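You operate a simulated robot arm through the tools that you are given. There is no shell and no other tool. Be economical: measure what you need, move in short steps, check, and stop when the job is done.

Carry out the task below with a simulated two-armed robot. There is one attempt and no reset: what you move stays moved.

Task
Paste the framed board from the paste jar, lay the purple sheet on it and screw the jar shut.
Fine: green brush, put back; hold the jar as you turn the lid. Set down upright: green brush. A coat counts when it lies all over at full strength: go over it till it gets no stronger.

It is judged by the outcome, as a careful person would: the job done as asked, and still so three seconds after it is handed in. It fails if anything else is knocked over, pushed out of place, dropped, spilled or broken. Lids that push on must go on centred and level and be pressed home; caps that screw on are set level and turned clockwise until they are tight. Flat cloth is picked up by pressing the open fingertips on it (5 to 10 N) and closing them slowly along it; thin cloth reads only 2 to 8 mm in the jaws.

Robot
Two 7-joint arms with two-finger parallel grippers on one trunk, on a base that drives. Base frame: it is fixed to the floor where the robot stands at the start and does not move with it; the origin is under the middle of the robot, x ahead of it, y to its left, z up; the surface under the hand at the start is at about z = 900. Lengths are in mm, angles in degrees, forces in N, time in s.
The left shoulder is at the start at [70, 163, 1195], the right one opposite. With the tool pointing down near the work surface each hand reaches from about 400 to 880 mm from the robot's upright axis, wherever it stands, measured 20 degrees to its own side. Payload 3.43 kg a hand.
Tool frame (each hand has its own): the origin (TCP) lies between the finger pads and is the grasp point; the fingertips stand 34 mm ahead of it; z points along the fingers, y is the line along which they close. The gripper opens to 128 mm. The fingers are 24 mm wide and 12 mm thick; the gripper's body (48 by 130 mm) begins 96 mm behind the TCP.
Orientation is that of the tool frame in the base frame, as a unit quaternion [w, x, y, z]. With the fingers straight down and closing along the base's y, the tool's x points along the base's -x, its y along +y and its z along -z.

Tools
- The arms move only by the tool send_rows. It takes "left_targets", "right_targets" or both (then of equal length, played together; a hand with none holds still); each is text: rows parted by semicolons, each of 7 numbers parted by spaces: the shift along the base's x, y, z in mm, then the turn, a rotation vector about the base's x, y, z in degrees, then the opening, from 0 (shut) to 1 (fully open). In form: x y z rx ry rz jaw; .... A call has 1 to 10 rows; each row is the pose to reach, as a shift and turn from the pose commanded when the call began. Each row takes 0.2 s and may step no farther than 50 mm and 8.6 degrees from the row before; otherwise, or with a gripper value out of range, the whole call is refused. Where a pose cannot be reached the arm comes as near as it can. A force on the tool above 50 N (or 10 N above the force at the start of the call, whichever is more), or a blocked arm, ends the call early, and 0.2 s more pass. The fingers move at their own pace (about 153 mm/s each) and stop on an object; they squeeze with about 28 N. The grip force told is the motor's: it shows also when the fingers shut on nothing. Time passes only in rows, and 0.2 s behind the last, so rows that repeat a pose let the fingers close. It gives the time, the measured TCP pose, the force on the tool (base axes), the opening and the grip force at its end, in the units of the frame above (readings bear some noise), with the torque about the TCP (base axes, N m) and any sound that the robot's microphone picked up, and new pictures: "show" is both (left out), scene, wrist or none (wrist: the cameras of the hands that moved).
- Cameras (640 x 400 px; columns grow to the right, rows downward): "scene" is now at [139.4, 19.8, 1433.5]; the picture's right is [0.31, -0.95, 0.00], its down [-0.60, -0.19, -0.78] and it looks along [0.74, 0.24, -0.63] (base axes); focal length 239 px, centre (320, 200). "left" rides on the left gripper at [76, 11, -160] in its tool frame; the picture's right is [-0.15, 0.99, 0.00], its down [-0.88, -0.13, -0.46] and it looks along [-0.45, -0.07, 0.89] (tool axes); focal length 234 px, centre (320, 200). "right" rides on the right gripper at [76, -11, -160] in its tool frame; the picture's right is [0.15, 0.99, 0.00], its down [-0.88, 0.13, -0.46] and it looks along [-0.45, 0.07, 0.89] (tool axes); focal length 234 px, centre (320, 200). There is no depth. A picture from a camera that has moved, and an enlarged one, comes with that camera's place and axes in the base frame and with its lens. The place of the scene camera against the robot may be out by one fixed shift of up to 25 mm in any direction.
- lift_body(by): slides the trunk up (or, below 0, down) by that many mm; the arms and the scene camera ride with it, the base frame stays. It gives what a move gives, with no picture.
- base_move(legs): drives the robot by 1 to 6 legs, each [ahead, left, turn to the left] in mm, mm and degrees, along the robot's own axes; the way and the turn of a leg run together, so that a leg with both is an arc; at most 1500 mm and 180 degrees a leg. The arms and the cameras ride along, it lands a little off, and it stops where it bumps. It gives what a move gives, and a new picture of the scene camera.
- turn_head(pan, tilt): turns the head with the scene camera to pan (to the left, within 86 degrees either way) and tilt (down, from -29 to 69), counted from straight ahead of the robot. It gives what a move gives, and a new picture of the scene camera.
- zoom(camera, box): a new picture of the part [left, top, right, bottom] of that camera's present view, enlarged. No time passes.
- job_done(): hands the job in; it is judged then, once.

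Work in short steps. Places have to be worked out from the pictures, the camera data and where the tool is seen: move nearer, look again, correct. Check each grasp and each placing, and mend what went wrong. You have 120 turns and 260 pictures in all, those below and enlarged ones among them. Open the grippers and draw the arms clear of the work before you hand the job in, unless the task says otherwise; then end with one line.

The tools are called after "Call:" by a JSON object that holds its "fn" and its "kwargs". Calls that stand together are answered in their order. send_rows: Moves the arms, as the interface text tells. Its arguments: {"type":"object","properties":{"left_targets":{"type":"string"},"right_targets":{"type":"string"},"show":{"type":"string","enum":["both","scene","wrist","none"]}},"required":[]} The other tools are called the same way: lift_body (by) slides the trunk up or down; base_move (legs) drives the base; turn_head (pan, tilt) turns the head that bears the scene camera; zoom (camera, box) takes an enlarged picture of a part of a camera's view; job_done () hands the job in.

At the start:

```text
time: 0.0
left_tool_pos: [483.7, 452.7, 1257.7]
left_tool_rot: [-0.001, -0.001, 1.0, 0.0]
left_ft_force: [-0.6, 0.0, 0.2]
left_ft_torque: [-0.01, 0.04, 0.03]
left_width: 128.0
left_grip_force: 0.0
right_tool_pos: [436.5, -65.7, 1239.5]
right_tool_rot: [0.0, 0.0, 1.0, 0.0]
right_ft_force: [0.1, -0.2, 0.7]
right_ft_torque: [-0.01, 0.01, 0.0]
right_width: 128.3
right_grip_force: 0.1
trunk travel left (down, up): [-675.0, 265.0]
robot x, y, heading: [3.3, 0.7, 0.2]
head pan, tilt: [18.0, 38.7]
```

scene: 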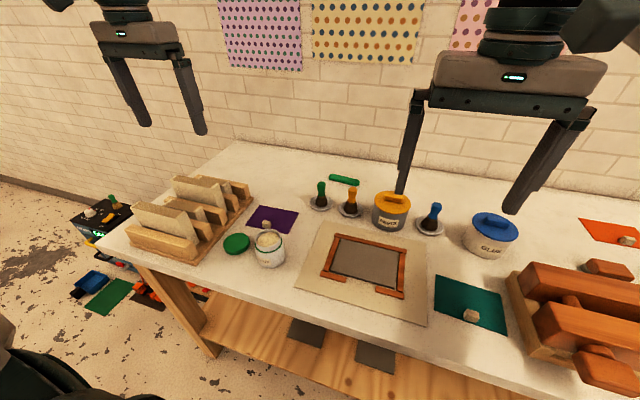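
right: 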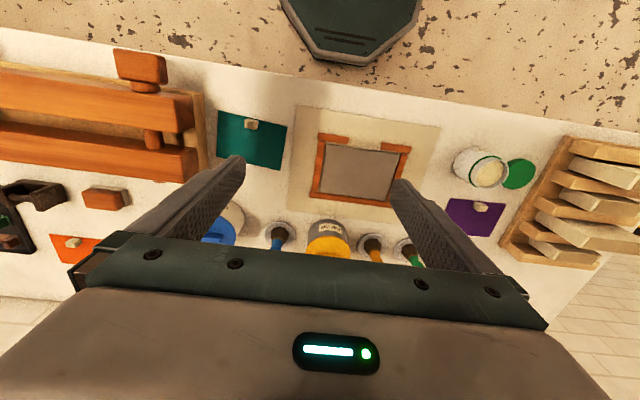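
left: 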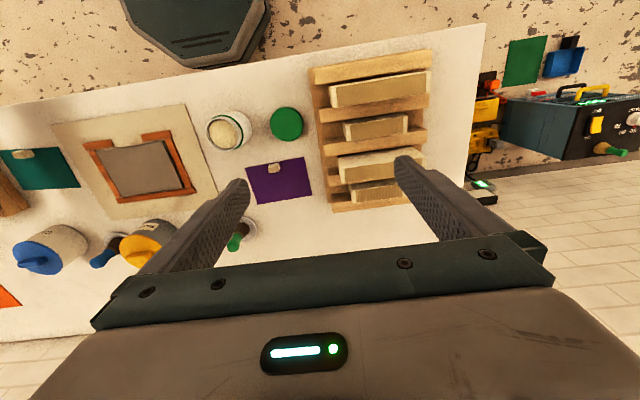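

I'll look closer at the work area first: brushes, jars, the lid, the board and the purple sheet.

Call:
{"fn": "zoom", "kwargs": {"camera": "scene", "box": [200, 160, 460, 322]}}

Call:
{"fn": "zoom", "kwargs": {"camera": "left", "box": [60, 80, 340, 255]}}

Call:
{"fn": "zoom", "kwargs": {"camera": "right", "box": [270, 90, 550, 265]}}

```text
2.46 times, centred on (330, 241) of scene
camera zoom: at [139.4, 19.8, 1433.5], right [0.31, -0.95, 0.0], down [-0.6, -0.19, -0.78], along [0.74, 0.24, -0.63], focal length 588 px, centre (295, 99)
```

zoom: 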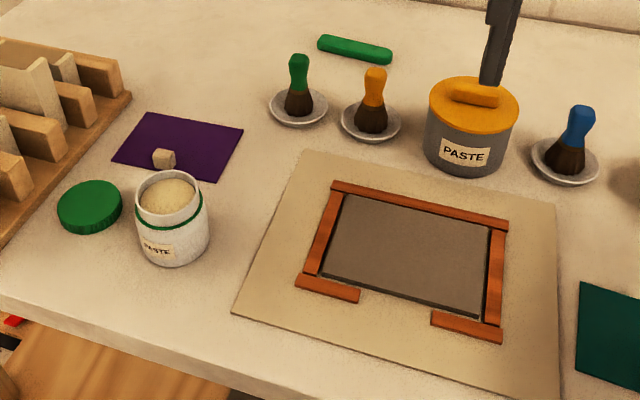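

```text
2.29 times, centred on (200, 168) of left
camera zoom: at [408.5, 463.4, 1416.5], right [0.15, 0.99, 0.0], down [0.88, -0.13, 0.46], along [0.45, -0.07, -0.89], focal length 535 px, centre (594, 274)
```

zoom: 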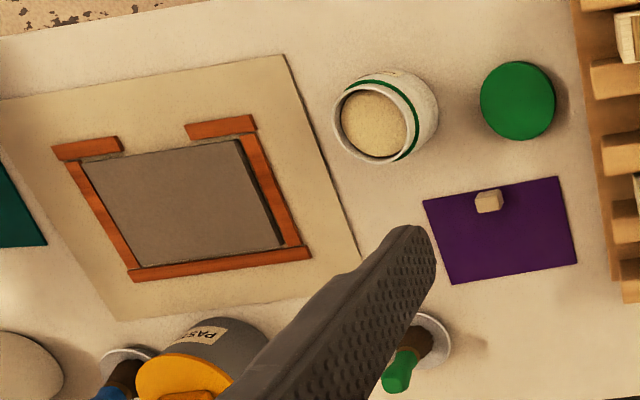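

```text
2.29 times, centred on (410, 178) of right
camera zoom: at [359.7, -77.9, 1397.7], right [-0.15, 0.99, 0.0], down [0.88, 0.13, 0.46], along [0.45, 0.07, -0.89], focal length 535 px, centre (114, 251)
```

zoom: 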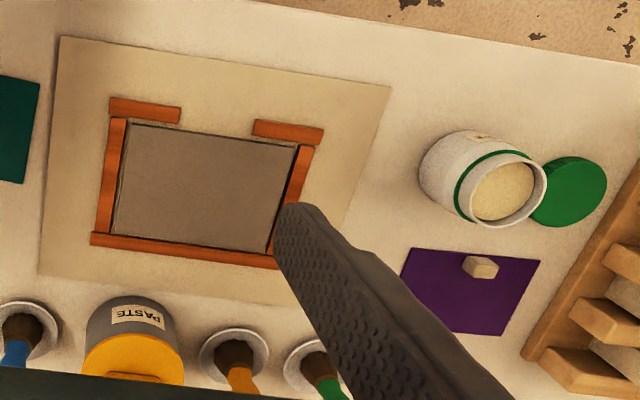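

Two paste jars: the open white jar with the loose green screw lid is the one to use. Triangulated: green brush ≈ (727,221), top z≈990; jar mouth ≈ (469,271,975); board ≈ x 473–584, y −55–112; purple sheet ≈ x 558–657, y 265–405. I bring the left hand above the green brush.

Call:
{"fn": "send_rows", "kwargs": {"left_targets": "30 -29 -20 0 0 0 0.6; 60 -58 -40 0 0 0 0.6; 90 -87 -60 0 0 0 0.5; 120 -116 -80 0 0 0 0.5; 150 -145 -100 0 0 0 0.5; 180 -174 -120 0 0 0 0.5; 210 -203 -140 0 0 0 0.5; 235 -230 -160 0 0 0 0.5"}}

```text
time: 1.8
left_tool_pos: [687.1, 245.5, 1103.8]
left_tool_rot: [0.003, -0.001, 1.0, -0.001]
left_ft_force: [0.0, -0.6, -0.5]
left_ft_torque: [-0.01, -0.03, -0.01]
left_width: 64.0
left_grip_force: 0.0
left hand out of reach, approached as far as the arm can: row 7, 8
right_tool_pos: [433.9, -66.0, 1240.1]
right_tool_rot: [0.0, -0.001, 1.0, 0.0]
right_ft_force: [-0.4, 0.6, -0.2]
right_ft_torque: [0.01, -0.07, 0.02]
right_width: 128.0
right_grip_force: 0.1
trunk travel left (down, up): [-675.0, 265.0]
robot x, y, heading: [-0.8, 0.1, 0.1]
head pan, tilt: [18.0, 38.7]
camera scene: at [137.3, 19.8, 1433.8], right [0.31, -0.95, 0.0], down [-0.59, -0.19, -0.78], along [0.74, 0.24, -0.62], focal length 239 px, centre (320, 200)
camera left: at [611.1, 256.6, 1262.4], right [0.14, 0.99, 0.0], down [0.88, -0.13, 0.46], along [0.46, -0.07, -0.89], focal length 234 px, centre (320, 200)
```

scene: 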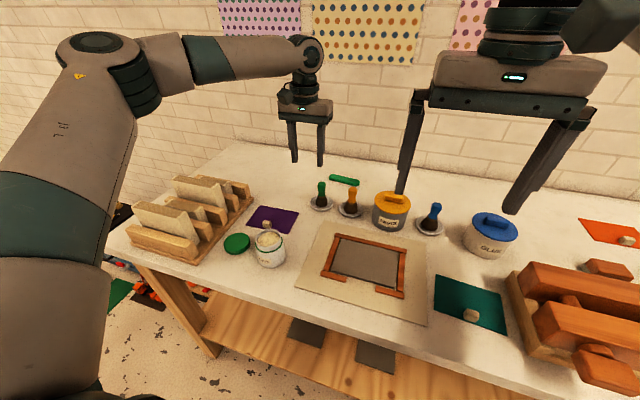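
left: 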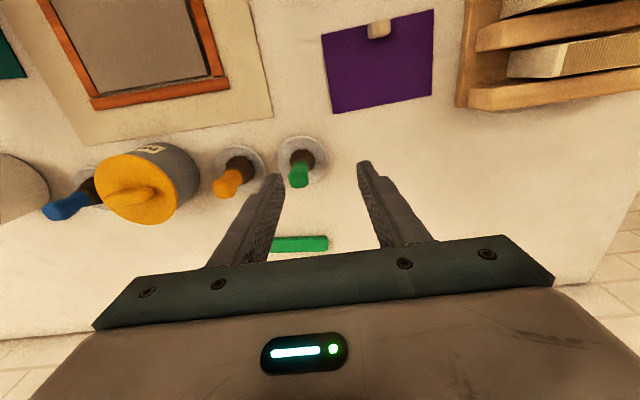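

The reach limit comes from being high up. The brush is at ≈(722,211), top ≈985; I come lower to gain reach, still above its top.

Call:
{"fn": "send_rows", "kwargs": {"left_targets": "1 -6 -30 0 0 0 0.5; 2 -12 -55 0 0 0 0.5; 2 -12 -55 0 0 0 0.5"}}

```text
time: 2.6
left_tool_pos: [682.2, 240.5, 1049.5]
left_tool_rot: [0.0, -0.001, 1.0, -0.002]
left_ft_force: [0.1, 0.5, 0.4]
left_ft_torque: [-0.02, 0.0, 0.01]
left_width: 64.1
left_grip_force: 0.0
left hand out of reach, approached as far as the arm can: row 1, 2, 3
right_tool_pos: [436.2, -65.8, 1238.7]
right_tool_rot: [0.0, -0.001, 1.0, 0.0]
right_ft_force: [0.3, -0.7, 0.8]
right_ft_torque: [-0.01, 0.01, 0.01]
right_width: 128.1
right_grip_force: 0.1
trunk travel left (down, up): [-675.0, 265.0]
robot x, y, heading: [2.3, 0.0, -0.0]
head pan, tilt: [18.0, 38.7]
camera scene: at [139.8, 19.6, 1433.5], right [0.31, -0.95, 0.0], down [-0.6, -0.19, -0.78], along [0.74, 0.24, -0.63], focal length 239 px, centre (320, 200)
camera left: at [606.4, 252.7, 1207.8], right [0.14, 0.99, 0.0], down [0.88, -0.13, 0.46], along [0.45, -0.07, -0.89], focal length 234 px, centre (320, 200)
```

scene: 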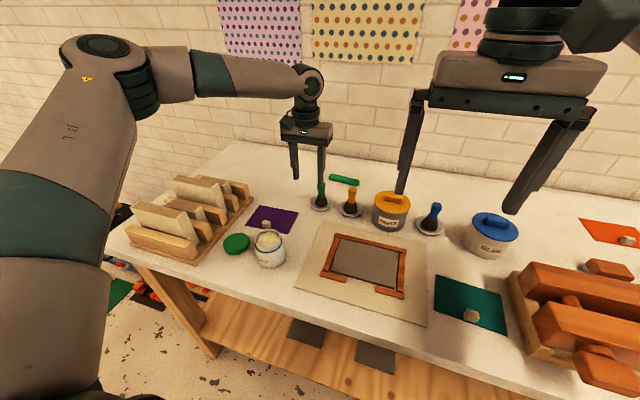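
left: 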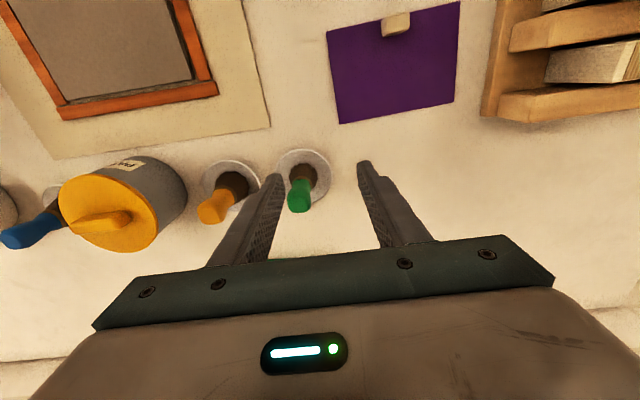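

The arm stops short at x≈682. I drive the base ahead 80 mm (table edge ≈360, base front ≈250); the hand passes over everything with tips at z≈1015, above the brush top (~985).

Call:
{"fn": "base_move", "kwargs": {"legs": [[80, 0, 0]]}}

```text
time: 3.6
left_tool_pos: [758.5, 243.0, 1050.2]
left_tool_rot: [0.002, 0.0, 1.0, 0.0]
left_ft_force: [-0.4, -0.4, -0.6]
left_ft_torque: [-0.01, 0.01, -0.03]
left_width: 64.1
left_grip_force: 0.1
right_tool_pos: [512.5, -66.8, 1238.5]
right_tool_rot: [0.0, -0.001, 1.0, 0.0]
right_ft_force: [0.3, -1.0, 0.0]
right_ft_torque: [-0.01, -0.01, 0.0]
right_width: 127.9
right_grip_force: 0.1
trunk travel left (down, up): [-675.0, 265.0]
robot x, y, heading: [79.4, -1.4, -0.0]
head pan, tilt: [18.0, 38.7]
camera scene: at [215.8, 19.8, 1433.7], right [0.31, -0.95, 0.0], down [-0.59, -0.19, -0.78], along [0.74, 0.24, -0.63], focal length 239 px, centre (320, 200)
```

scene: 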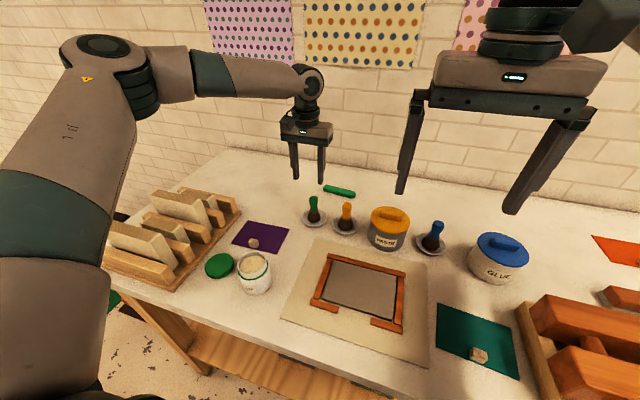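

Now at (758,243). I move to (721,211) above the brush at the same height and look.

Call:
{"fn": "send_rows", "kwargs": {"left_targets": "-18 -16 0 0 0 0 0.5; -37 -32 0 0 0 0 0.5; -37 -32 0 0 0 0 0.5", "show": "wrist"}}

```text
time: 4.5
left_tool_pos: [722.0, 211.9, 1049.0]
left_tool_rot: [0.001, -0.001, 1.0, -0.001]
left_ft_force: [0.8, 0.5, 0.6]
left_ft_torque: [-0.02, 0.03, 0.0]
left_width: 63.8
left_grip_force: 0.1
right_tool_pos: [515.0, -66.8, 1238.2]
right_tool_rot: [-0.001, -0.001, 1.0, 0.001]
right_ft_force: [0.4, 1.2, 0.1]
right_ft_torque: [0.01, 0.01, 0.0]
right_width: 127.8
right_grip_force: 0.1
trunk travel left (down, up): [-675.0, 265.0]
robot x, y, heading: [75.5, 0.5, 0.2]
head pan, tilt: [18.0, 38.7]
camera left: at [646.2, 222.4, 1208.2], right [0.14, 0.99, 0.0], down [0.88, -0.13, 0.46], along [0.45, -0.07, -0.89], focal length 234 px, centre (320, 200)
```

left: 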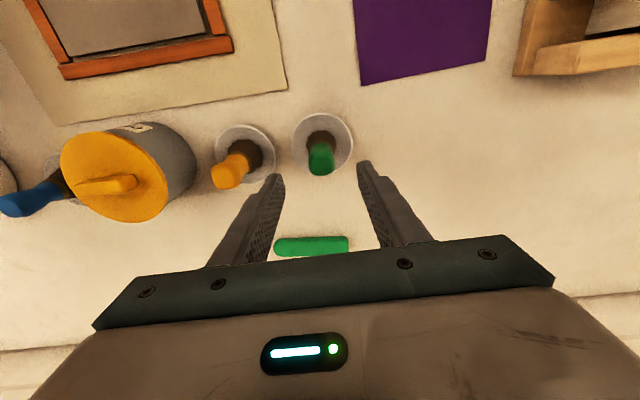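

Brush lies between the fingers (≈720,212). I descend to TCP z≈974 and close gently.

Call:
{"fn": "send_rows", "kwargs": {"left_targets": "-1 0 -25 0 0 0 0.5; -1 0 -50 0 0 0 0.5; -1 0 -74 0 0 0 0.5; -1 0 -74 0 0 0 0.3; -1 0 -74 0 0 0 0; -1 0 -74 0 0 0 0; -1 0 -74 0 0 0 0"}}

```text
time: 6.0
left_tool_pos: [714.4, 218.1, 979.7]
left_tool_rot: [0.002, -0.002, 1.0, -0.002]
left_ft_force: [0.5, 0.3, 0.5]
left_ft_torque: [0.05, -0.01, -0.02]
left_width: 25.8
left_grip_force: 27.9
left hand out of reach, approached as far as the arm can: row 2, 3, 4, 5, 6, 7
right_tool_pos: [512.8, -65.2, 1239.1]
right_tool_rot: [0.0, -0.001, 1.0, 0.0]
right_ft_force: [0.1, 0.4, -0.1]
right_ft_torque: [0.0, -0.01, -0.05]
right_width: 128.2
right_grip_force: 0.0
trunk travel left (down, up): [-675.0, 265.0]
robot x, y, heading: [76.4, -0.8, 0.2]
head pan, tilt: [18.0, 38.7]
camera scene: at [216.7, 19.9, 1433.5], right [0.31, -0.95, 0.0], down [-0.6, -0.19, -0.78], along [0.74, 0.24, -0.63], focal length 239 px, centre (320, 200)
camera left: at [637.9, 228.9, 1138.3], right [0.14, 0.99, 0.0], down [0.88, -0.13, 0.46], along [0.45, -0.07, -0.89], focal length 234 px, centre (320, 200)
```

scene: 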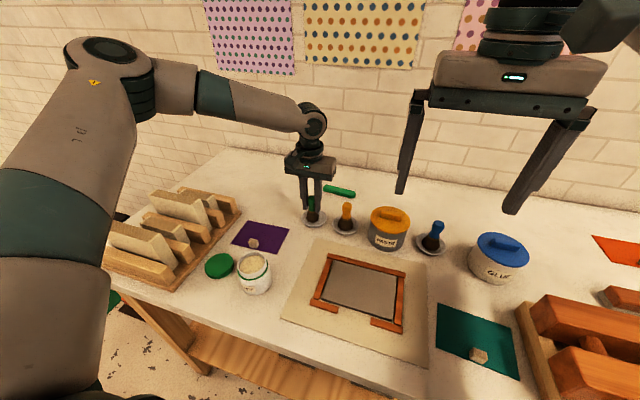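
left: 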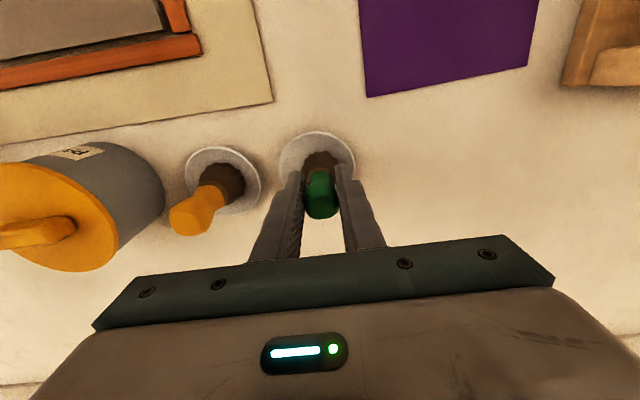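

Gripped (25.8 mm) at (714,218,980). I lift it straight up and check.

Call:
{"fn": "send_rows", "kwargs": {"left_targets": "-6 6 30 0 0 0 0; -6 6 70 0 0 0 0; -6 6 110 0 0 0 0; -6 6 110 0 0 0 0"}}

Call:
{"fn": "zoom", "kwargs": {"camera": "scene", "box": [200, 120, 440, 330]}}

```text
time: 7.0
left_tool_pos: [709.7, 222.1, 1084.4]
left_tool_rot: [0.001, 0.0, 1.0, -0.001]
left_ft_force: [-0.1, -0.7, -0.8]
left_ft_torque: [0.01, 0.01, 0.0]
left_width: 25.8
left_grip_force: 28.2
right_tool_pos: [513.2, -66.2, 1239.2]
right_tool_rot: [0.0, -0.001, 1.0, 0.0]
right_ft_force: [0.0, -0.5, -0.5]
right_ft_torque: [-0.02, 0.02, 0.0]
right_width: 128.0
right_grip_force: 0.1
trunk travel left (down, up): [-675.0, 265.0]
robot x, y, heading: [76.4, 1.8, 0.1]
head pan, tilt: [18.0, 38.7]
camera scene: at [217.0, 20.0, 1433.5], right [0.31, -0.95, 0.0], down [-0.6, -0.19, -0.78], along [0.74, 0.24, -0.63], focal length 239 px, centre (320, 200)
camera left: at [633.3, 234.5, 1244.6], right [0.14, 0.99, 0.0], down [0.88, -0.13, 0.46], along [0.45, -0.07, -0.89], focal length 234 px, centre (320, 200)
```

scene: 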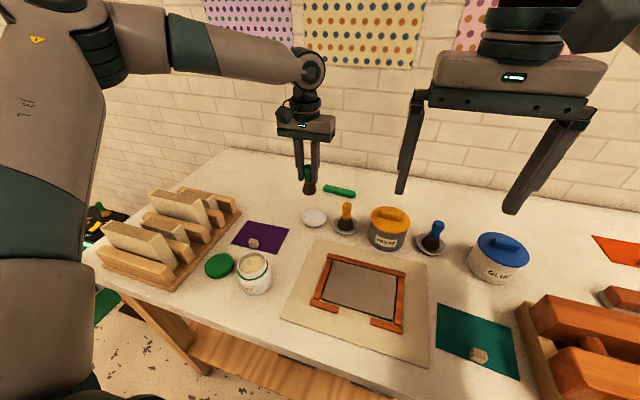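
left: 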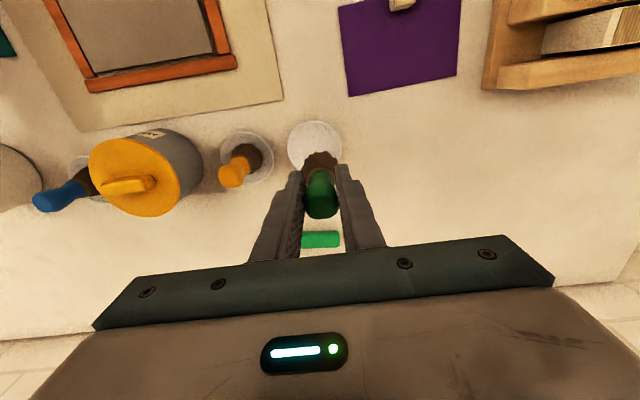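

```text
1.90 times, centred on (320, 225) of scene
camera zoom: at [217.0, 20.0, 1433.5], right [0.31, -0.95, 0.0], down [-0.6, -0.19, -0.78], along [0.74, 0.24, -0.63], focal length 455 px, centre (320, 152)
```

zoom: 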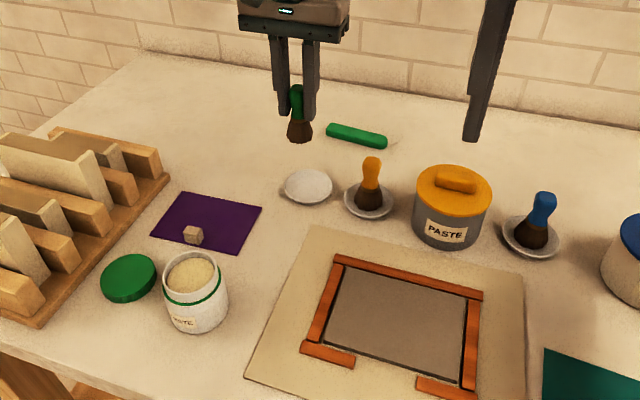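

Clean lift; the dish stayed at ≈(715,213). I carry the brush above the jar and move the right arm aside.

Call:
{"fn": "send_rows", "kwargs": {"left_targets": "-40 8 0 0 0 0 0; -80 17 0 0 0 0 0; -120 25 0 0 0 0 0; -160 33 0 0 0 0 0; -200 41 0 0 0 0 0; -240 49 0 0 0 0 0; -240 49 0 0 0 0 0", "right_targets": "-10 -30 0 0 0 0 1; -20 -60 0 0 0 0 1; -30 -90 0 0 0 0 1; -40 -120 0 0 0 0 1; -50 -150 0 0 0 0 1; -60 -180 0 0 0 0 1; -60 -180 0 0 0 0 1"}}

Call:
{"fn": "zoom", "kwargs": {"camera": "scene", "box": [180, 170, 340, 320]}}

```text
time: 8.7
left_tool_pos: [469.4, 272.4, 1090.6]
left_tool_rot: [0.0, -0.002, 1.0, -0.001]
left_ft_force: [0.5, -0.1, -0.4]
left_ft_torque: [-0.04, 0.02, 0.0]
left_width: 25.7
left_grip_force: 27.9
right_tool_pos: [455.3, -246.3, 1236.1]
right_tool_rot: [-0.001, -0.001, 1.0, -0.001]
right_ft_force: [1.1, 0.1, -0.7]
right_ft_torque: [0.01, 0.04, 0.0]
right_width: 128.0
right_grip_force: 0.1
trunk travel left (down, up): [-675.0, 265.0]
robot x, y, heading: [78.3, -0.6, 0.4]
head pan, tilt: [18.0, 38.7]
camera scene: at [218.2, 20.5, 1433.3], right [0.31, -0.95, 0.0], down [-0.6, -0.19, -0.78], along [0.74, 0.24, -0.63], focal length 239 px, centre (320, 200)
camera right: at [379.1, -258.2, 1395.4], right [-0.15, 0.99, 0.0], down [0.88, 0.13, 0.45], along [0.45, 0.07, -0.89], focal length 234 px, centre (320, 200)
camera left: at [393.8, 283.6, 1248.8], right [0.14, 0.99, 0.0], down [0.88, -0.13, 0.46], along [0.45, -0.07, -0.89], focal length 234 px, centre (320, 200)
```

scene: 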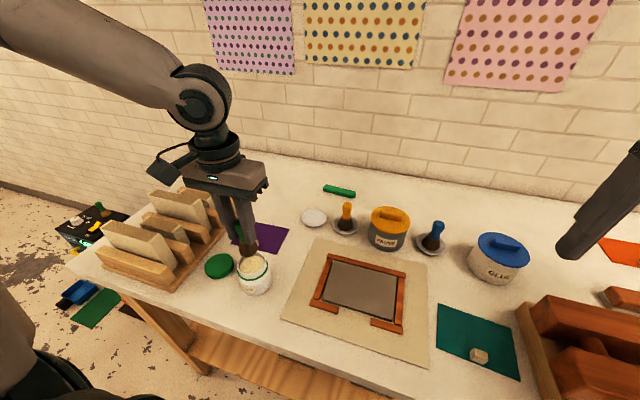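
right: 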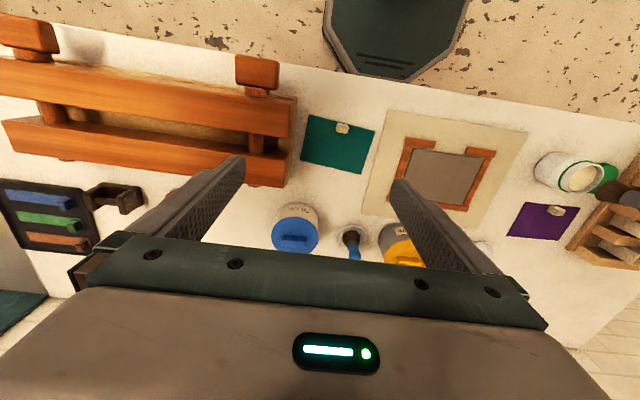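
left: 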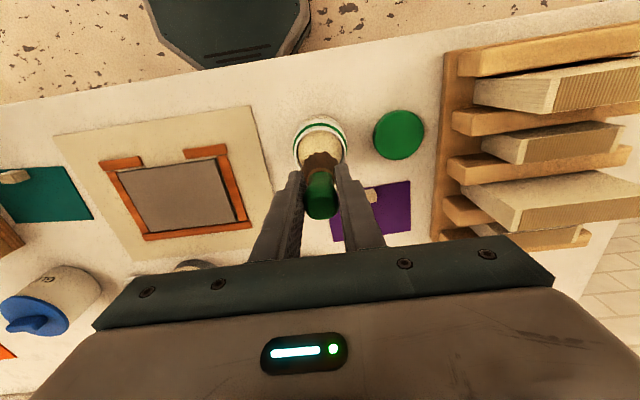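

```text
2.67 times, centred on (260, 245) of scene
camera zoom: at [218.2, 20.5, 1433.3], right [0.31, -0.95, 0.0], down [-0.6, -0.19, -0.78], along [0.74, 0.24, -0.63], focal length 637 px, centre (480, 80)
```

zoom: 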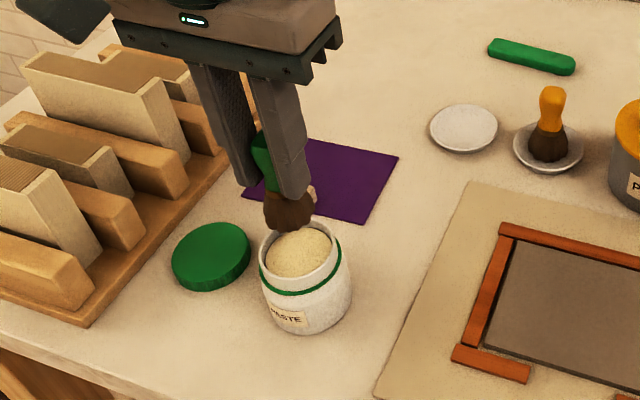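

I check the jar's centre against the brush more precisely.

Call:
{"fn": "zoom", "kwargs": {"camera": "left", "box": [260, 90, 440, 240]}}

```text
2.67 times, centred on (350, 165) of left
camera zoom: at [393.8, 283.6, 1248.8], right [0.14, 0.99, 0.0], down [0.88, -0.13, 0.46], along [0.45, -0.07, -0.89], focal length 624 px, centre (240, 293)
```

zoom: 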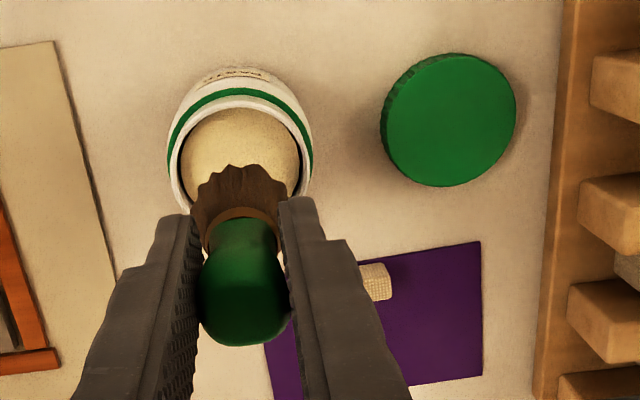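

Jar centre ≈(469,272), inner radius ≈26, bristle radius ≈18. I dip to TCP z≈1018 (brush bottom ≈943) watching force, with small swirls, and come up.

Call:
{"fn": "send_rows", "kwargs": {"left_targets": "0 0 -30 0 0 0 0; 0 0 -55 0 0 0 0; 0 0 -68 0 0 0 0; 0 0 -73 0 0 0 0; 3 0 -73 0 0 0 0; 0 3 -73 0 0 0 0; -3 0 -73 0 0 0 0; 0 0 -73 0 0 0 0", "show": "both"}}

Call:
{"fn": "zoom", "kwargs": {"camera": "scene", "box": [200, 200, 300, 300]}}

```text
time: 9.3
left_tool_pos: [465.6, 270.4, 1043.0]
left_tool_rot: [0.005, -0.002, 1.0, 0.001]
left_ft_force: [-6.1, -1.6, 19.6]
left_ft_torque: [-0.17, 0.48, -0.04]
left_width: 25.9
left_grip_force: 28.2
right_tool_pos: [453.0, -248.5, 1236.4]
right_tool_rot: [0.0, -0.001, 1.0, 0.001]
right_ft_force: [-0.2, 0.7, 0.2]
right_ft_torque: [-0.02, 0.01, 0.01]
right_width: 128.1
right_grip_force: 0.0
trunk travel left (down, up): [-675.0, 265.0]
robot x, y, heading: [78.6, -1.9, 0.1]
head pan, tilt: [18.0, 38.7]
stopped in row 3 (left hand): the force on the tool passed its limit at 98 N (the readings are from after the stop); the commanded pose is now the measured one
camera scene: at [214.3, 18.9, 1434.0], right [0.31, -0.95, 0.0], down [-0.59, -0.19, -0.78], along [0.74, 0.24, -0.62], focal length 239 px, centre (320, 200)
camera left: at [388.5, 282.1, 1201.0], right [0.14, 0.99, 0.0], down [0.88, -0.13, 0.46], along [0.46, -0.06, -0.89], focal length 234 px, centre (320, 200)
```

scene: 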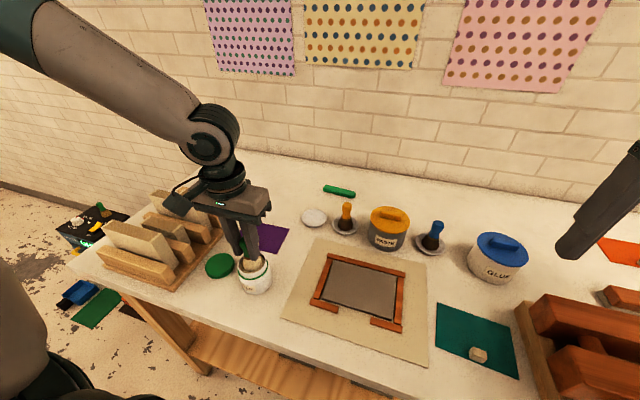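
left: 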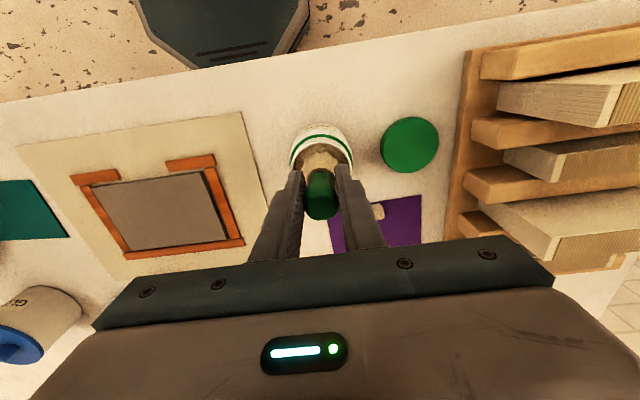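

```text
4.00 times, centred on (250, 250) of scene
camera zoom: at [214.3, 18.9, 1434.0], right [0.31, -0.95, 0.0], down [-0.59, -0.19, -0.78], along [0.74, 0.24, -0.62], focal length 956 px, centre (600, 0)
```

zoom: 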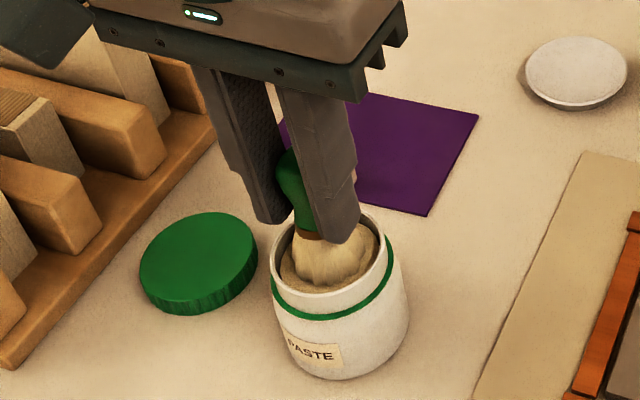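

The paste is firm at brush-bottom ≈968; the bristles are now coated white. I raise and inspect the brush.

Call:
{"fn": "send_rows", "kwargs": {"left_targets": "1 1 20 0 0 0 0; 2 2 50 0 0 0 0; 2 2 50 0 0 0 0", "show": "wrist"}}

Call:
{"fn": "zoom", "kwargs": {"camera": "scene", "box": [200, 180, 320, 300]}}

```text
time: 10.1
left_tool_pos: [469.2, 273.0, 1091.7]
left_tool_rot: [0.003, -0.001, 1.0, 0.0]
left_ft_force: [0.5, -0.6, -1.1]
left_ft_torque: [0.0, 0.02, 0.04]
left_width: 25.8
left_grip_force: 28.1
right_tool_pos: [455.1, -246.7, 1235.7]
right_tool_rot: [0.0, 0.0, 1.0, 0.0]
right_ft_force: [0.4, 0.8, -0.2]
right_ft_torque: [-0.04, 0.03, -0.01]
right_width: 128.2
right_grip_force: 0.0
trunk travel left (down, up): [-675.0, 265.0]
robot x, y, heading: [79.8, 2.3, -0.1]
head pan, tilt: [18.0, 38.7]
camera left: at [393.4, 283.9, 1250.8], right [0.14, 0.99, 0.0], down [0.88, -0.13, 0.46], along [0.46, -0.07, -0.89], focal length 234 px, centre (320, 200)
```

left: 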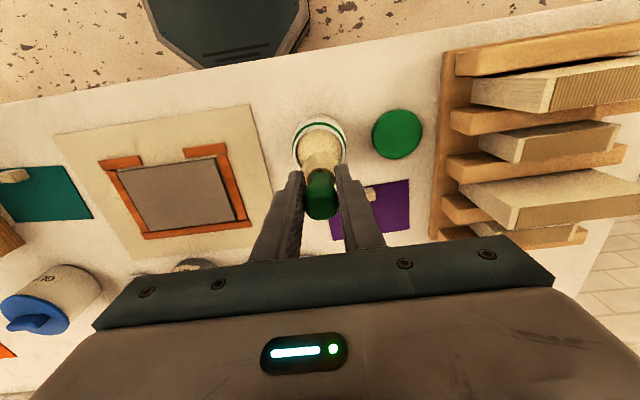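

```text
3.33 times, centred on (260, 240) of scene
camera zoom: at [217.9, 20.3, 1433.3], right [0.31, -0.95, 0.0], down [-0.6, -0.19, -0.78], along [0.74, 0.24, -0.63], focal length 796 px, centre (520, 67)
```

zoom: 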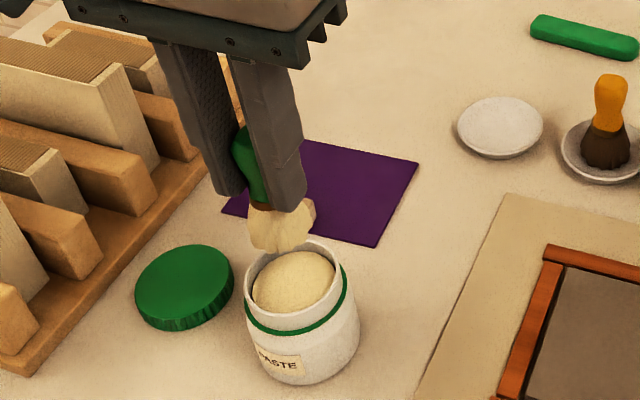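

Bristles are loaded. Board ≈ x 473–585, y −45–115 from both cameras. I move over its left part and lower to TCP z≈995.

Call:
{"fn": "send_rows", "kwargs": {"left_targets": "12 -36 0 0 0 0 0; 24 -72 0 0 0 0 0; 36 -108 0 0 0 0 0; 48 -144 0 0 0 0 0; 60 -182 0 0 0 0 0; 60 -182 -40 0 0 0 0; 60 -182 -75 0 0 0 0; 60 -182 -90 0 0 0 0; 60 -182 -95 0 0 0 0"}}

Call:
{"fn": "zoom", "kwargs": {"camera": "scene", "box": [260, 200, 440, 350]}}

```text
time: 12.1
left_tool_pos: [526.8, 125.1, 1010.7]
left_tool_rot: [0.004, -0.001, 1.0, 0.0]
left_ft_force: [-0.1, -0.6, -0.1]
left_ft_torque: [-0.02, 0.03, 0.02]
left_width: 25.9
left_grip_force: 28.3
left hand out of reach, approached as far as the arm can: row 5, 6, 7, 8, 9
right_tool_pos: [452.8, -247.5, 1238.0]
right_tool_rot: [0.0, -0.001, 1.0, 0.0]
right_ft_force: [-0.4, 0.0, 0.2]
right_ft_torque: [0.02, 0.0, 0.0]
right_width: 128.2
right_grip_force: 0.1
trunk travel left (down, up): [-675.0, 265.0]
robot x, y, heading: [76.3, -0.7, 0.1]
head pan, tilt: [18.0, 38.7]
camera scene: at [215.9, 19.6, 1433.6], right [0.31, -0.95, 0.0], down [-0.59, -0.19, -0.78], along [0.74, 0.24, -0.63], focal length 239 px, centre (320, 200)
camera left: at [450.0, 135.2, 1169.4], right [0.14, 0.99, 0.0], down [0.88, -0.13, 0.46], along [0.46, -0.07, -0.89], focal length 234 px, centre (320, 200)
```

scene: 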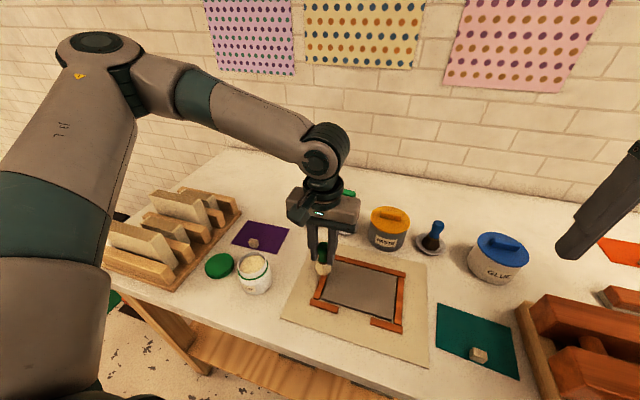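
left: 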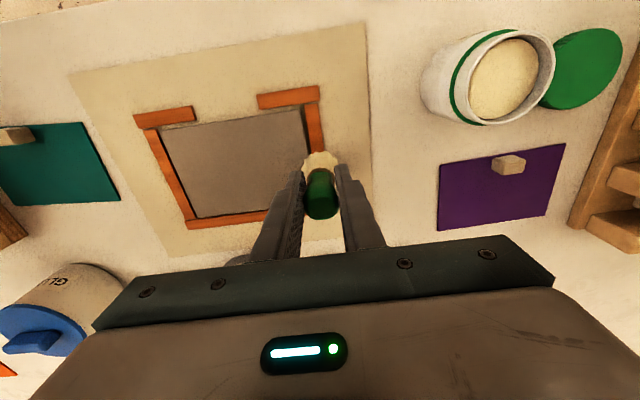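

```text
2.67 times, centred on (350, 275) of scene
camera zoom: at [215.9, 19.6, 1433.6], right [0.31, -0.95, 0.0], down [-0.59, -0.19, -0.78], along [0.74, 0.24, -0.63], focal length 637 px, centre (240, 0)
```

zoom: 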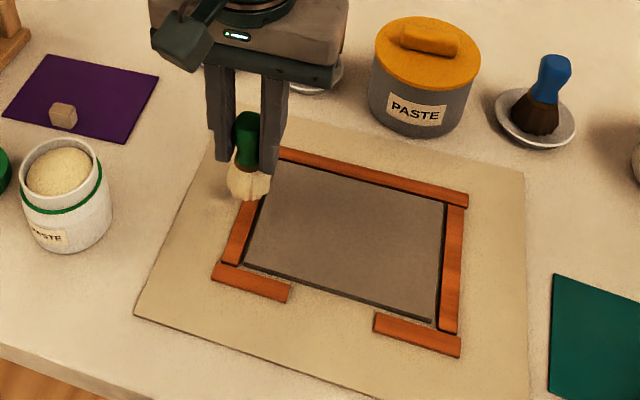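

The left arm cannot reach further inward. I drive the base 180 mm right; the brush (bottom ≈935) passes over frame and board only.

Call:
{"fn": "base_move", "kwargs": {"legs": [[0, -180, 0]]}}

```text
time: 13.6
left_tool_pos: [527.3, -55.7, 1010.5]
left_tool_rot: [0.003, -0.005, 1.0, -0.002]
left_ft_force: [-0.1, 0.0, -1.1]
left_ft_torque: [0.01, -0.02, -0.01]
left_width: 25.8
left_grip_force: 28.0
right_tool_pos: [456.1, -427.7, 1236.3]
right_tool_rot: [-0.001, -0.005, 1.0, 0.0]
right_ft_force: [-0.5, 0.6, 0.0]
right_ft_torque: [-0.01, -0.02, 0.03]
right_width: 127.7
right_grip_force: 0.0
trunk travel left (down, up): [-675.0, 265.0]
robot x, y, heading: [79.5, -185.2, 0.3]
head pan, tilt: [18.0, 38.7]
camera scene: at [217.2, -162.3, 1433.5], right [0.32, -0.95, 0.0], down [-0.59, -0.2, -0.78], along [0.74, 0.25, -0.63], focal length 239 px, centre (320, 200)
```

scene: 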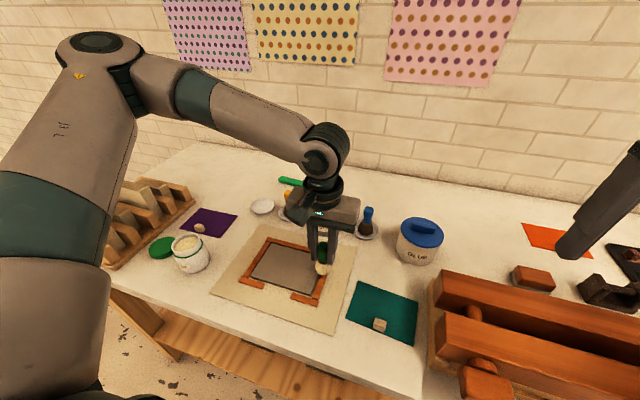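

Now I move over the board centre and lower in small steps towards contact.

Call:
{"fn": "send_rows", "kwargs": {"left_targets": "1 45 0 0 0 0 0; 2 90 0 0 0 0 0; 2 90 -12 0 0 0 0; 2 90 -18 0 0 0 0; 2 90 -22 0 0 0 0; 2 90 -25 0 0 0 0"}}

Call:
{"fn": "zoom", "kwargs": {"camera": "scene", "box": [200, 210, 360, 340]}}

```text
time: 15.0
left_tool_pos: [531.0, 31.5, 985.4]
left_tool_rot: [0.004, -0.004, 1.0, -0.001]
left_ft_force: [0.4, 0.8, 5.8]
left_ft_torque: [0.05, -0.06, -0.02]
left_width: 25.9
left_grip_force: 27.7
right_tool_pos: [455.4, -429.9, 1237.4]
right_tool_rot: [0.0, -0.004, 1.0, 0.0]
right_ft_force: [0.1, 0.1, -0.2]
right_ft_torque: [0.01, -0.03, 0.01]
right_width: 128.1
right_grip_force: 0.2
trunk travel left (down, up): [-675.0, 265.0]
robot x, y, heading: [79.1, -183.7, 0.4]
head pan, tilt: [18.0, 38.7]
camera scene: at [216.6, -163.6, 1433.7], right [0.32, -0.95, 0.0], down [-0.59, -0.2, -0.78], along [0.74, 0.25, -0.63], focal length 239 px, centre (320, 200)
camera left: at [453.6, 42.6, 1144.6], right [0.14, 0.99, 0.0], down [0.88, -0.12, 0.46], along [0.46, -0.06, -0.89], focal length 234 px, centre (320, 200)
```

scene: 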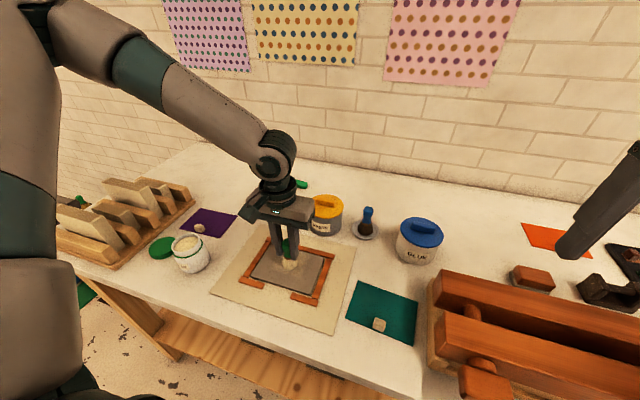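
left: 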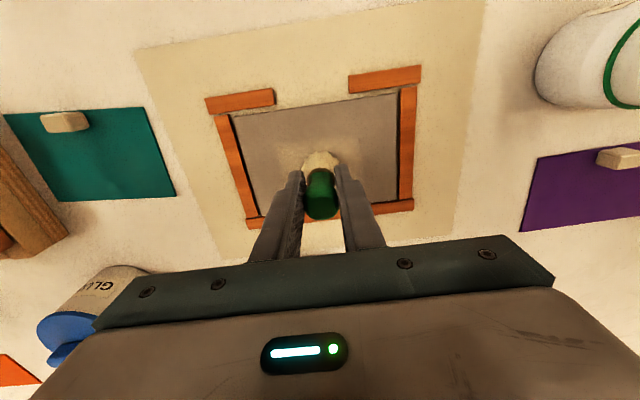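

```text
3.08 times, centred on (280, 275) of scene
camera zoom: at [216.6, -163.6, 1433.7], right [0.32, -0.95, 0.0], down [-0.59, -0.2, -0.78], along [0.74, 0.25, -0.63], focal length 735 px, centre (443, -31)
```

zoom: 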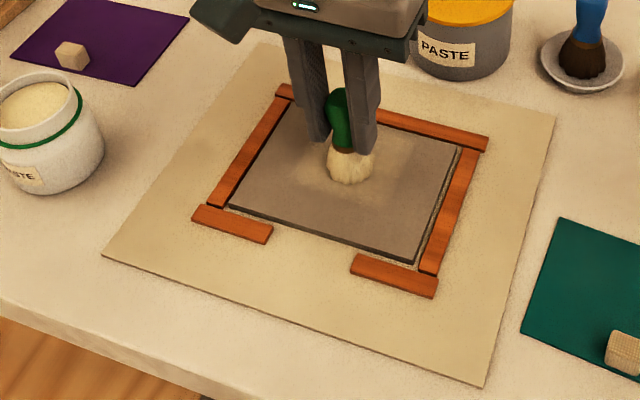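

Gentle contact, 5.8 N at TCP z 985. I start stroking along y, working towards the far side.

Call:
{"fn": "send_rows", "kwargs": {"left_targets": "0 33 -1 0 0 0 0; 0 66 -1 0 0 0 0; 0 25 -1 0 0 0 0; 0 -16 -1 0 0 0 0; 0 -56 -1 0 0 0 0; 18 -56 -1 0 0 0 0; 18 -16 -1 0 0 0 0; 18 25 -1 0 0 0 0; 18 66 -1 0 0 0 0; 34 66 -1 0 0 0 0"}}

Call:
{"fn": "zoom", "kwargs": {"camera": "scene", "box": [200, 210, 360, 340]}}

```text
time: 17.2
left_tool_pos: [557.7, 96.7, 985.2]
left_tool_rot: [0.004, -0.004, 1.0, 0.0]
left_ft_force: [-12.4, -0.9, 28.5]
left_ft_torque: [-0.16, 0.64, -0.1]
left_width: 25.6
left_grip_force: 27.8
right_tool_pos: [452.8, -429.7, 1237.4]
right_tool_rot: [0.0, -0.005, 1.0, 0.001]
right_ft_force: [0.8, 0.2, -0.1]
right_ft_torque: [-0.05, 0.03, -0.01]
right_width: 127.9
right_grip_force: 0.0
trunk travel left (down, up): [-675.0, 265.0]
robot x, y, heading: [75.9, -181.7, 0.3]
head pan, tilt: [18.0, 38.7]
camera scene: at [213.4, -164.5, 1434.2], right [0.32, -0.95, 0.0], down [-0.59, -0.2, -0.78], along [0.74, 0.25, -0.62], focal length 239 px, centre (320, 200)
camera left: at [481.3, 107.5, 1144.1], right [0.14, 0.99, 0.0], down [0.88, -0.12, 0.46], along [0.46, -0.06, -0.89], focal length 234 px, centre (320, 200)
```

scene: 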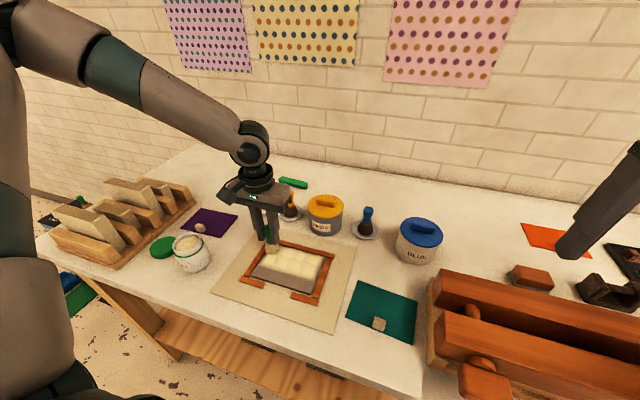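
left: 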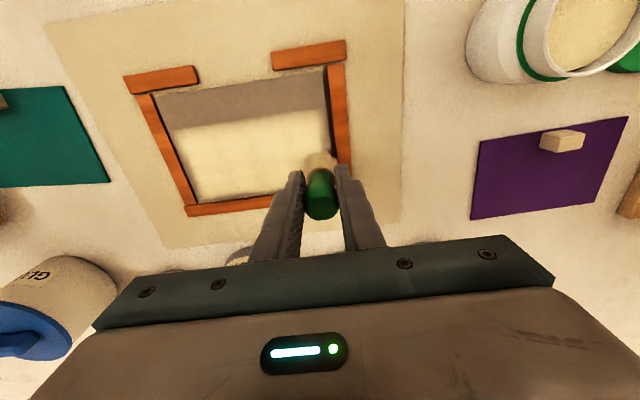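

```text
3.08 times, centred on (280, 275) of scene
camera zoom: at [213.4, -164.5, 1434.2], right [0.32, -0.95, 0.0], down [-0.59, -0.2, -0.78], along [0.74, 0.25, -0.62], focal length 735 px, centre (443, -31)
```

zoom: 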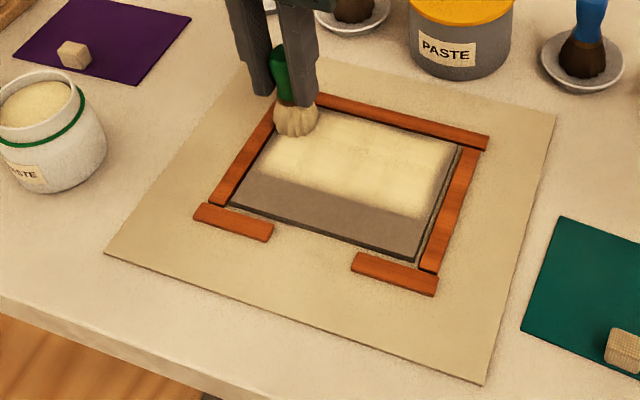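

Excellent coat. The corner touches the frame a bit (28 N), so I keep slightly inside, finish the far edge, the right edge and start the near strokes.

Call:
{"fn": "send_rows", "kwargs": {"left_targets": "-6 0 0 0 0 0 0; -6 -41 0 0 0 0 0; -6 -82 0 0 0 0 0; -6 -120 0 0 0 0 0; -52 -120 0 0 0 0 0; -52 -82 0 0 0 0 0; -52 -41 0 0 0 0 0; -52 0 0 0 0 0 0; -70 0 0 0 0 0 0; -70 -41 0 0 0 0 0"}}

Call:
{"fn": "zoom", "kwargs": {"camera": "scene", "box": [200, 210, 360, 340]}}

```text
time: 18.2
left_tool_pos: [555.9, -6.6, 985.7]
left_tool_rot: [0.006, -0.004, 1.0, 0.0]
left_ft_force: [-4.3, 2.0, 18.6]
left_ft_torque: [0.08, 0.37, -0.06]
left_width: 25.5
left_grip_force: 28.3
right_tool_pos: [454.0, -429.6, 1236.7]
right_tool_rot: [-0.001, -0.005, 1.0, 0.0]
right_ft_force: [0.8, 0.0, -0.1]
right_ft_torque: [0.0, -0.04, 0.02]
right_width: 128.3
right_grip_force: 0.1
trunk travel left (down, up): [-675.0, 265.0]
robot x, y, heading: [80.2, -186.8, 0.4]
head pan, tilt: [18.0, 38.7]
stopped in row 4 (left hand): the force on the tool passed its limit at 51 N (the readings are from after the stop); the commanded pose is now the measured one
camera scene: at [214.8, -163.7, 1433.3], right [0.32, -0.95, 0.0], down [-0.59, -0.2, -0.78], along [0.74, 0.25, -0.62], focal length 239 px, centre (320, 200)
camera left: at [479.0, 3.5, 1143.7], right [0.14, 0.99, 0.0], down [0.88, -0.12, 0.47], along [0.46, -0.06, -0.88], focal length 234 px, centre (320, 200)
```

scene: 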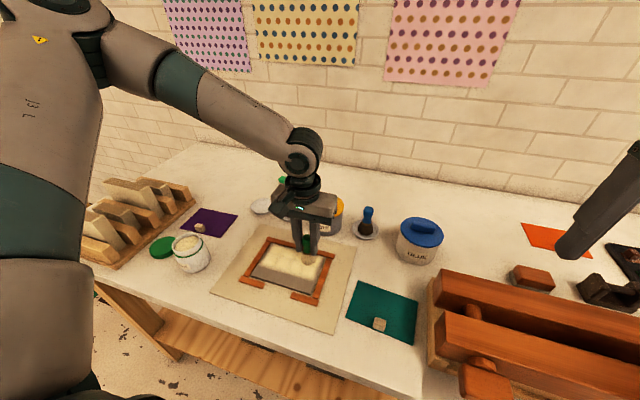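
left: 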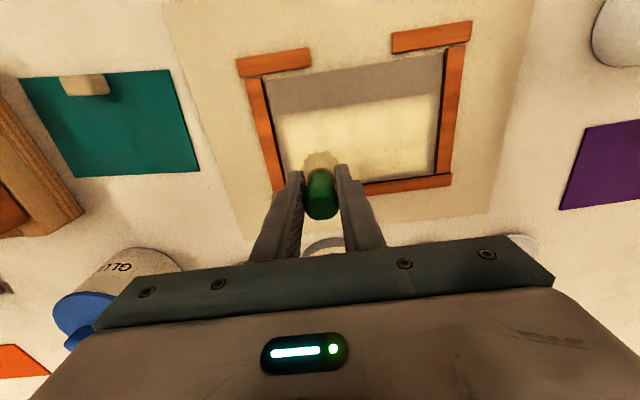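

```text
3.08 times, centred on (280, 275) of scene
camera zoom: at [214.8, -163.7, 1433.3], right [0.32, -0.95, 0.0], down [-0.59, -0.2, -0.78], along [0.74, 0.25, -0.62], focal length 735 px, centre (443, -31)
```

zoom: 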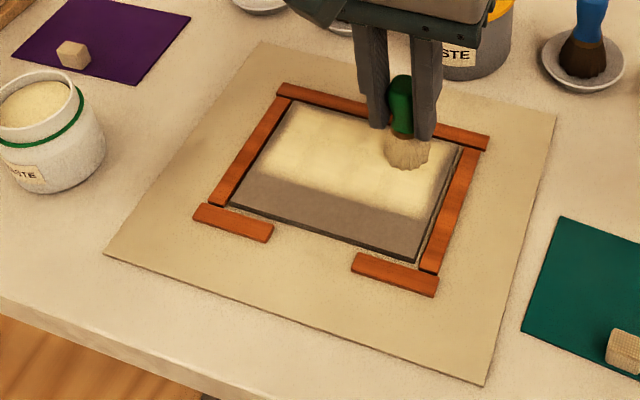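

The far side is coated but the brush catches the frame; I raise 2 mm, keep 4 mm further in, and carry on to the right edge and near side.

Call:
{"fn": "send_rows", "kwargs": {"left_targets": "-5 0 3 0 0 0 0; -5 -19 1 0 0 0 0; -40 -19 1 0 0 0 0; -43 15 0 0 0 0 0; -43 55 0 0 0 0 0; -43 100 0 0 0 0 0; -62 100 0 0 0 0 0; -62 60 0 0 0 0 0; -62 20 0 0 0 0 0; -62 -19 0 0 0 0 0"}}

Call:
{"fn": "zoom", "kwargs": {"camera": "scene", "box": [200, 210, 360, 340]}}

```text
time: 20.4
left_tool_pos: [495.0, -24.5, 984.7]
left_tool_rot: [0.005, -0.005, 1.0, 0.0]
left_ft_force: [-1.4, 9.6, 26.0]
left_ft_torque: [0.72, 0.07, 0.04]
left_width: 25.8
left_grip_force: 27.9
right_tool_pos: [453.7, -428.5, 1237.9]
right_tool_rot: [0.0, -0.005, 1.0, 0.001]
right_ft_force: [-0.4, 0.1, 0.2]
right_ft_torque: [0.04, -0.01, -0.03]
right_width: 128.0
right_grip_force: 0.1
trunk travel left (down, up): [-675.0, 265.0]
robot x, y, heading: [79.5, -178.7, 0.5]
head pan, tilt: [18.0, 38.7]
camera scene: at [215.5, -161.8, 1433.7], right [0.32, -0.95, 0.0], down [-0.59, -0.2, -0.78], along [0.74, 0.25, -0.63], focal length 239 px, centre (320, 200)
camera left: at [417.4, -14.4, 1143.7], right [0.14, 0.99, 0.0], down [0.88, -0.12, 0.47], along [0.46, -0.06, -0.89], focal length 234 px, centre (320, 200)
```

scene: 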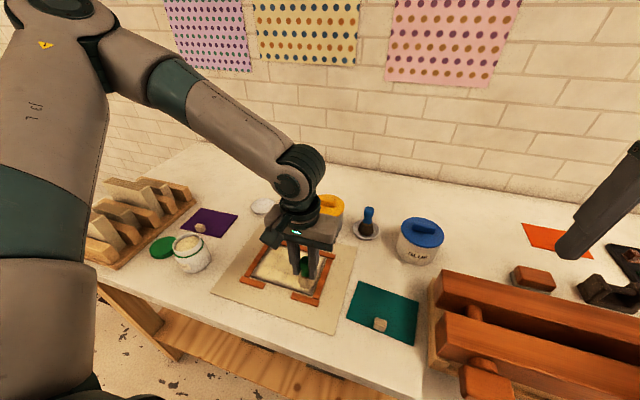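
left: 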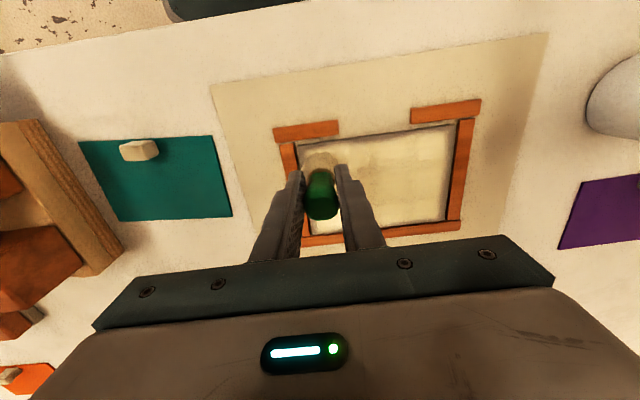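

```text
3.08 times, centred on (280, 275) of scene
camera zoom: at [215.5, -161.8, 1433.7], right [0.32, -0.95, 0.0], down [-0.59, -0.2, -0.78], along [0.74, 0.25, -0.63], focal length 735 px, centre (443, -31)
```

zoom: 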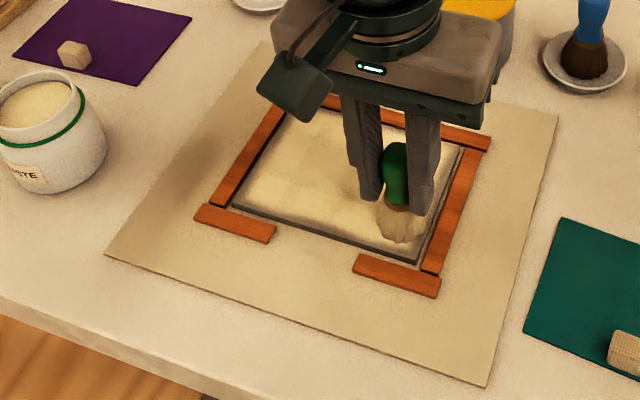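

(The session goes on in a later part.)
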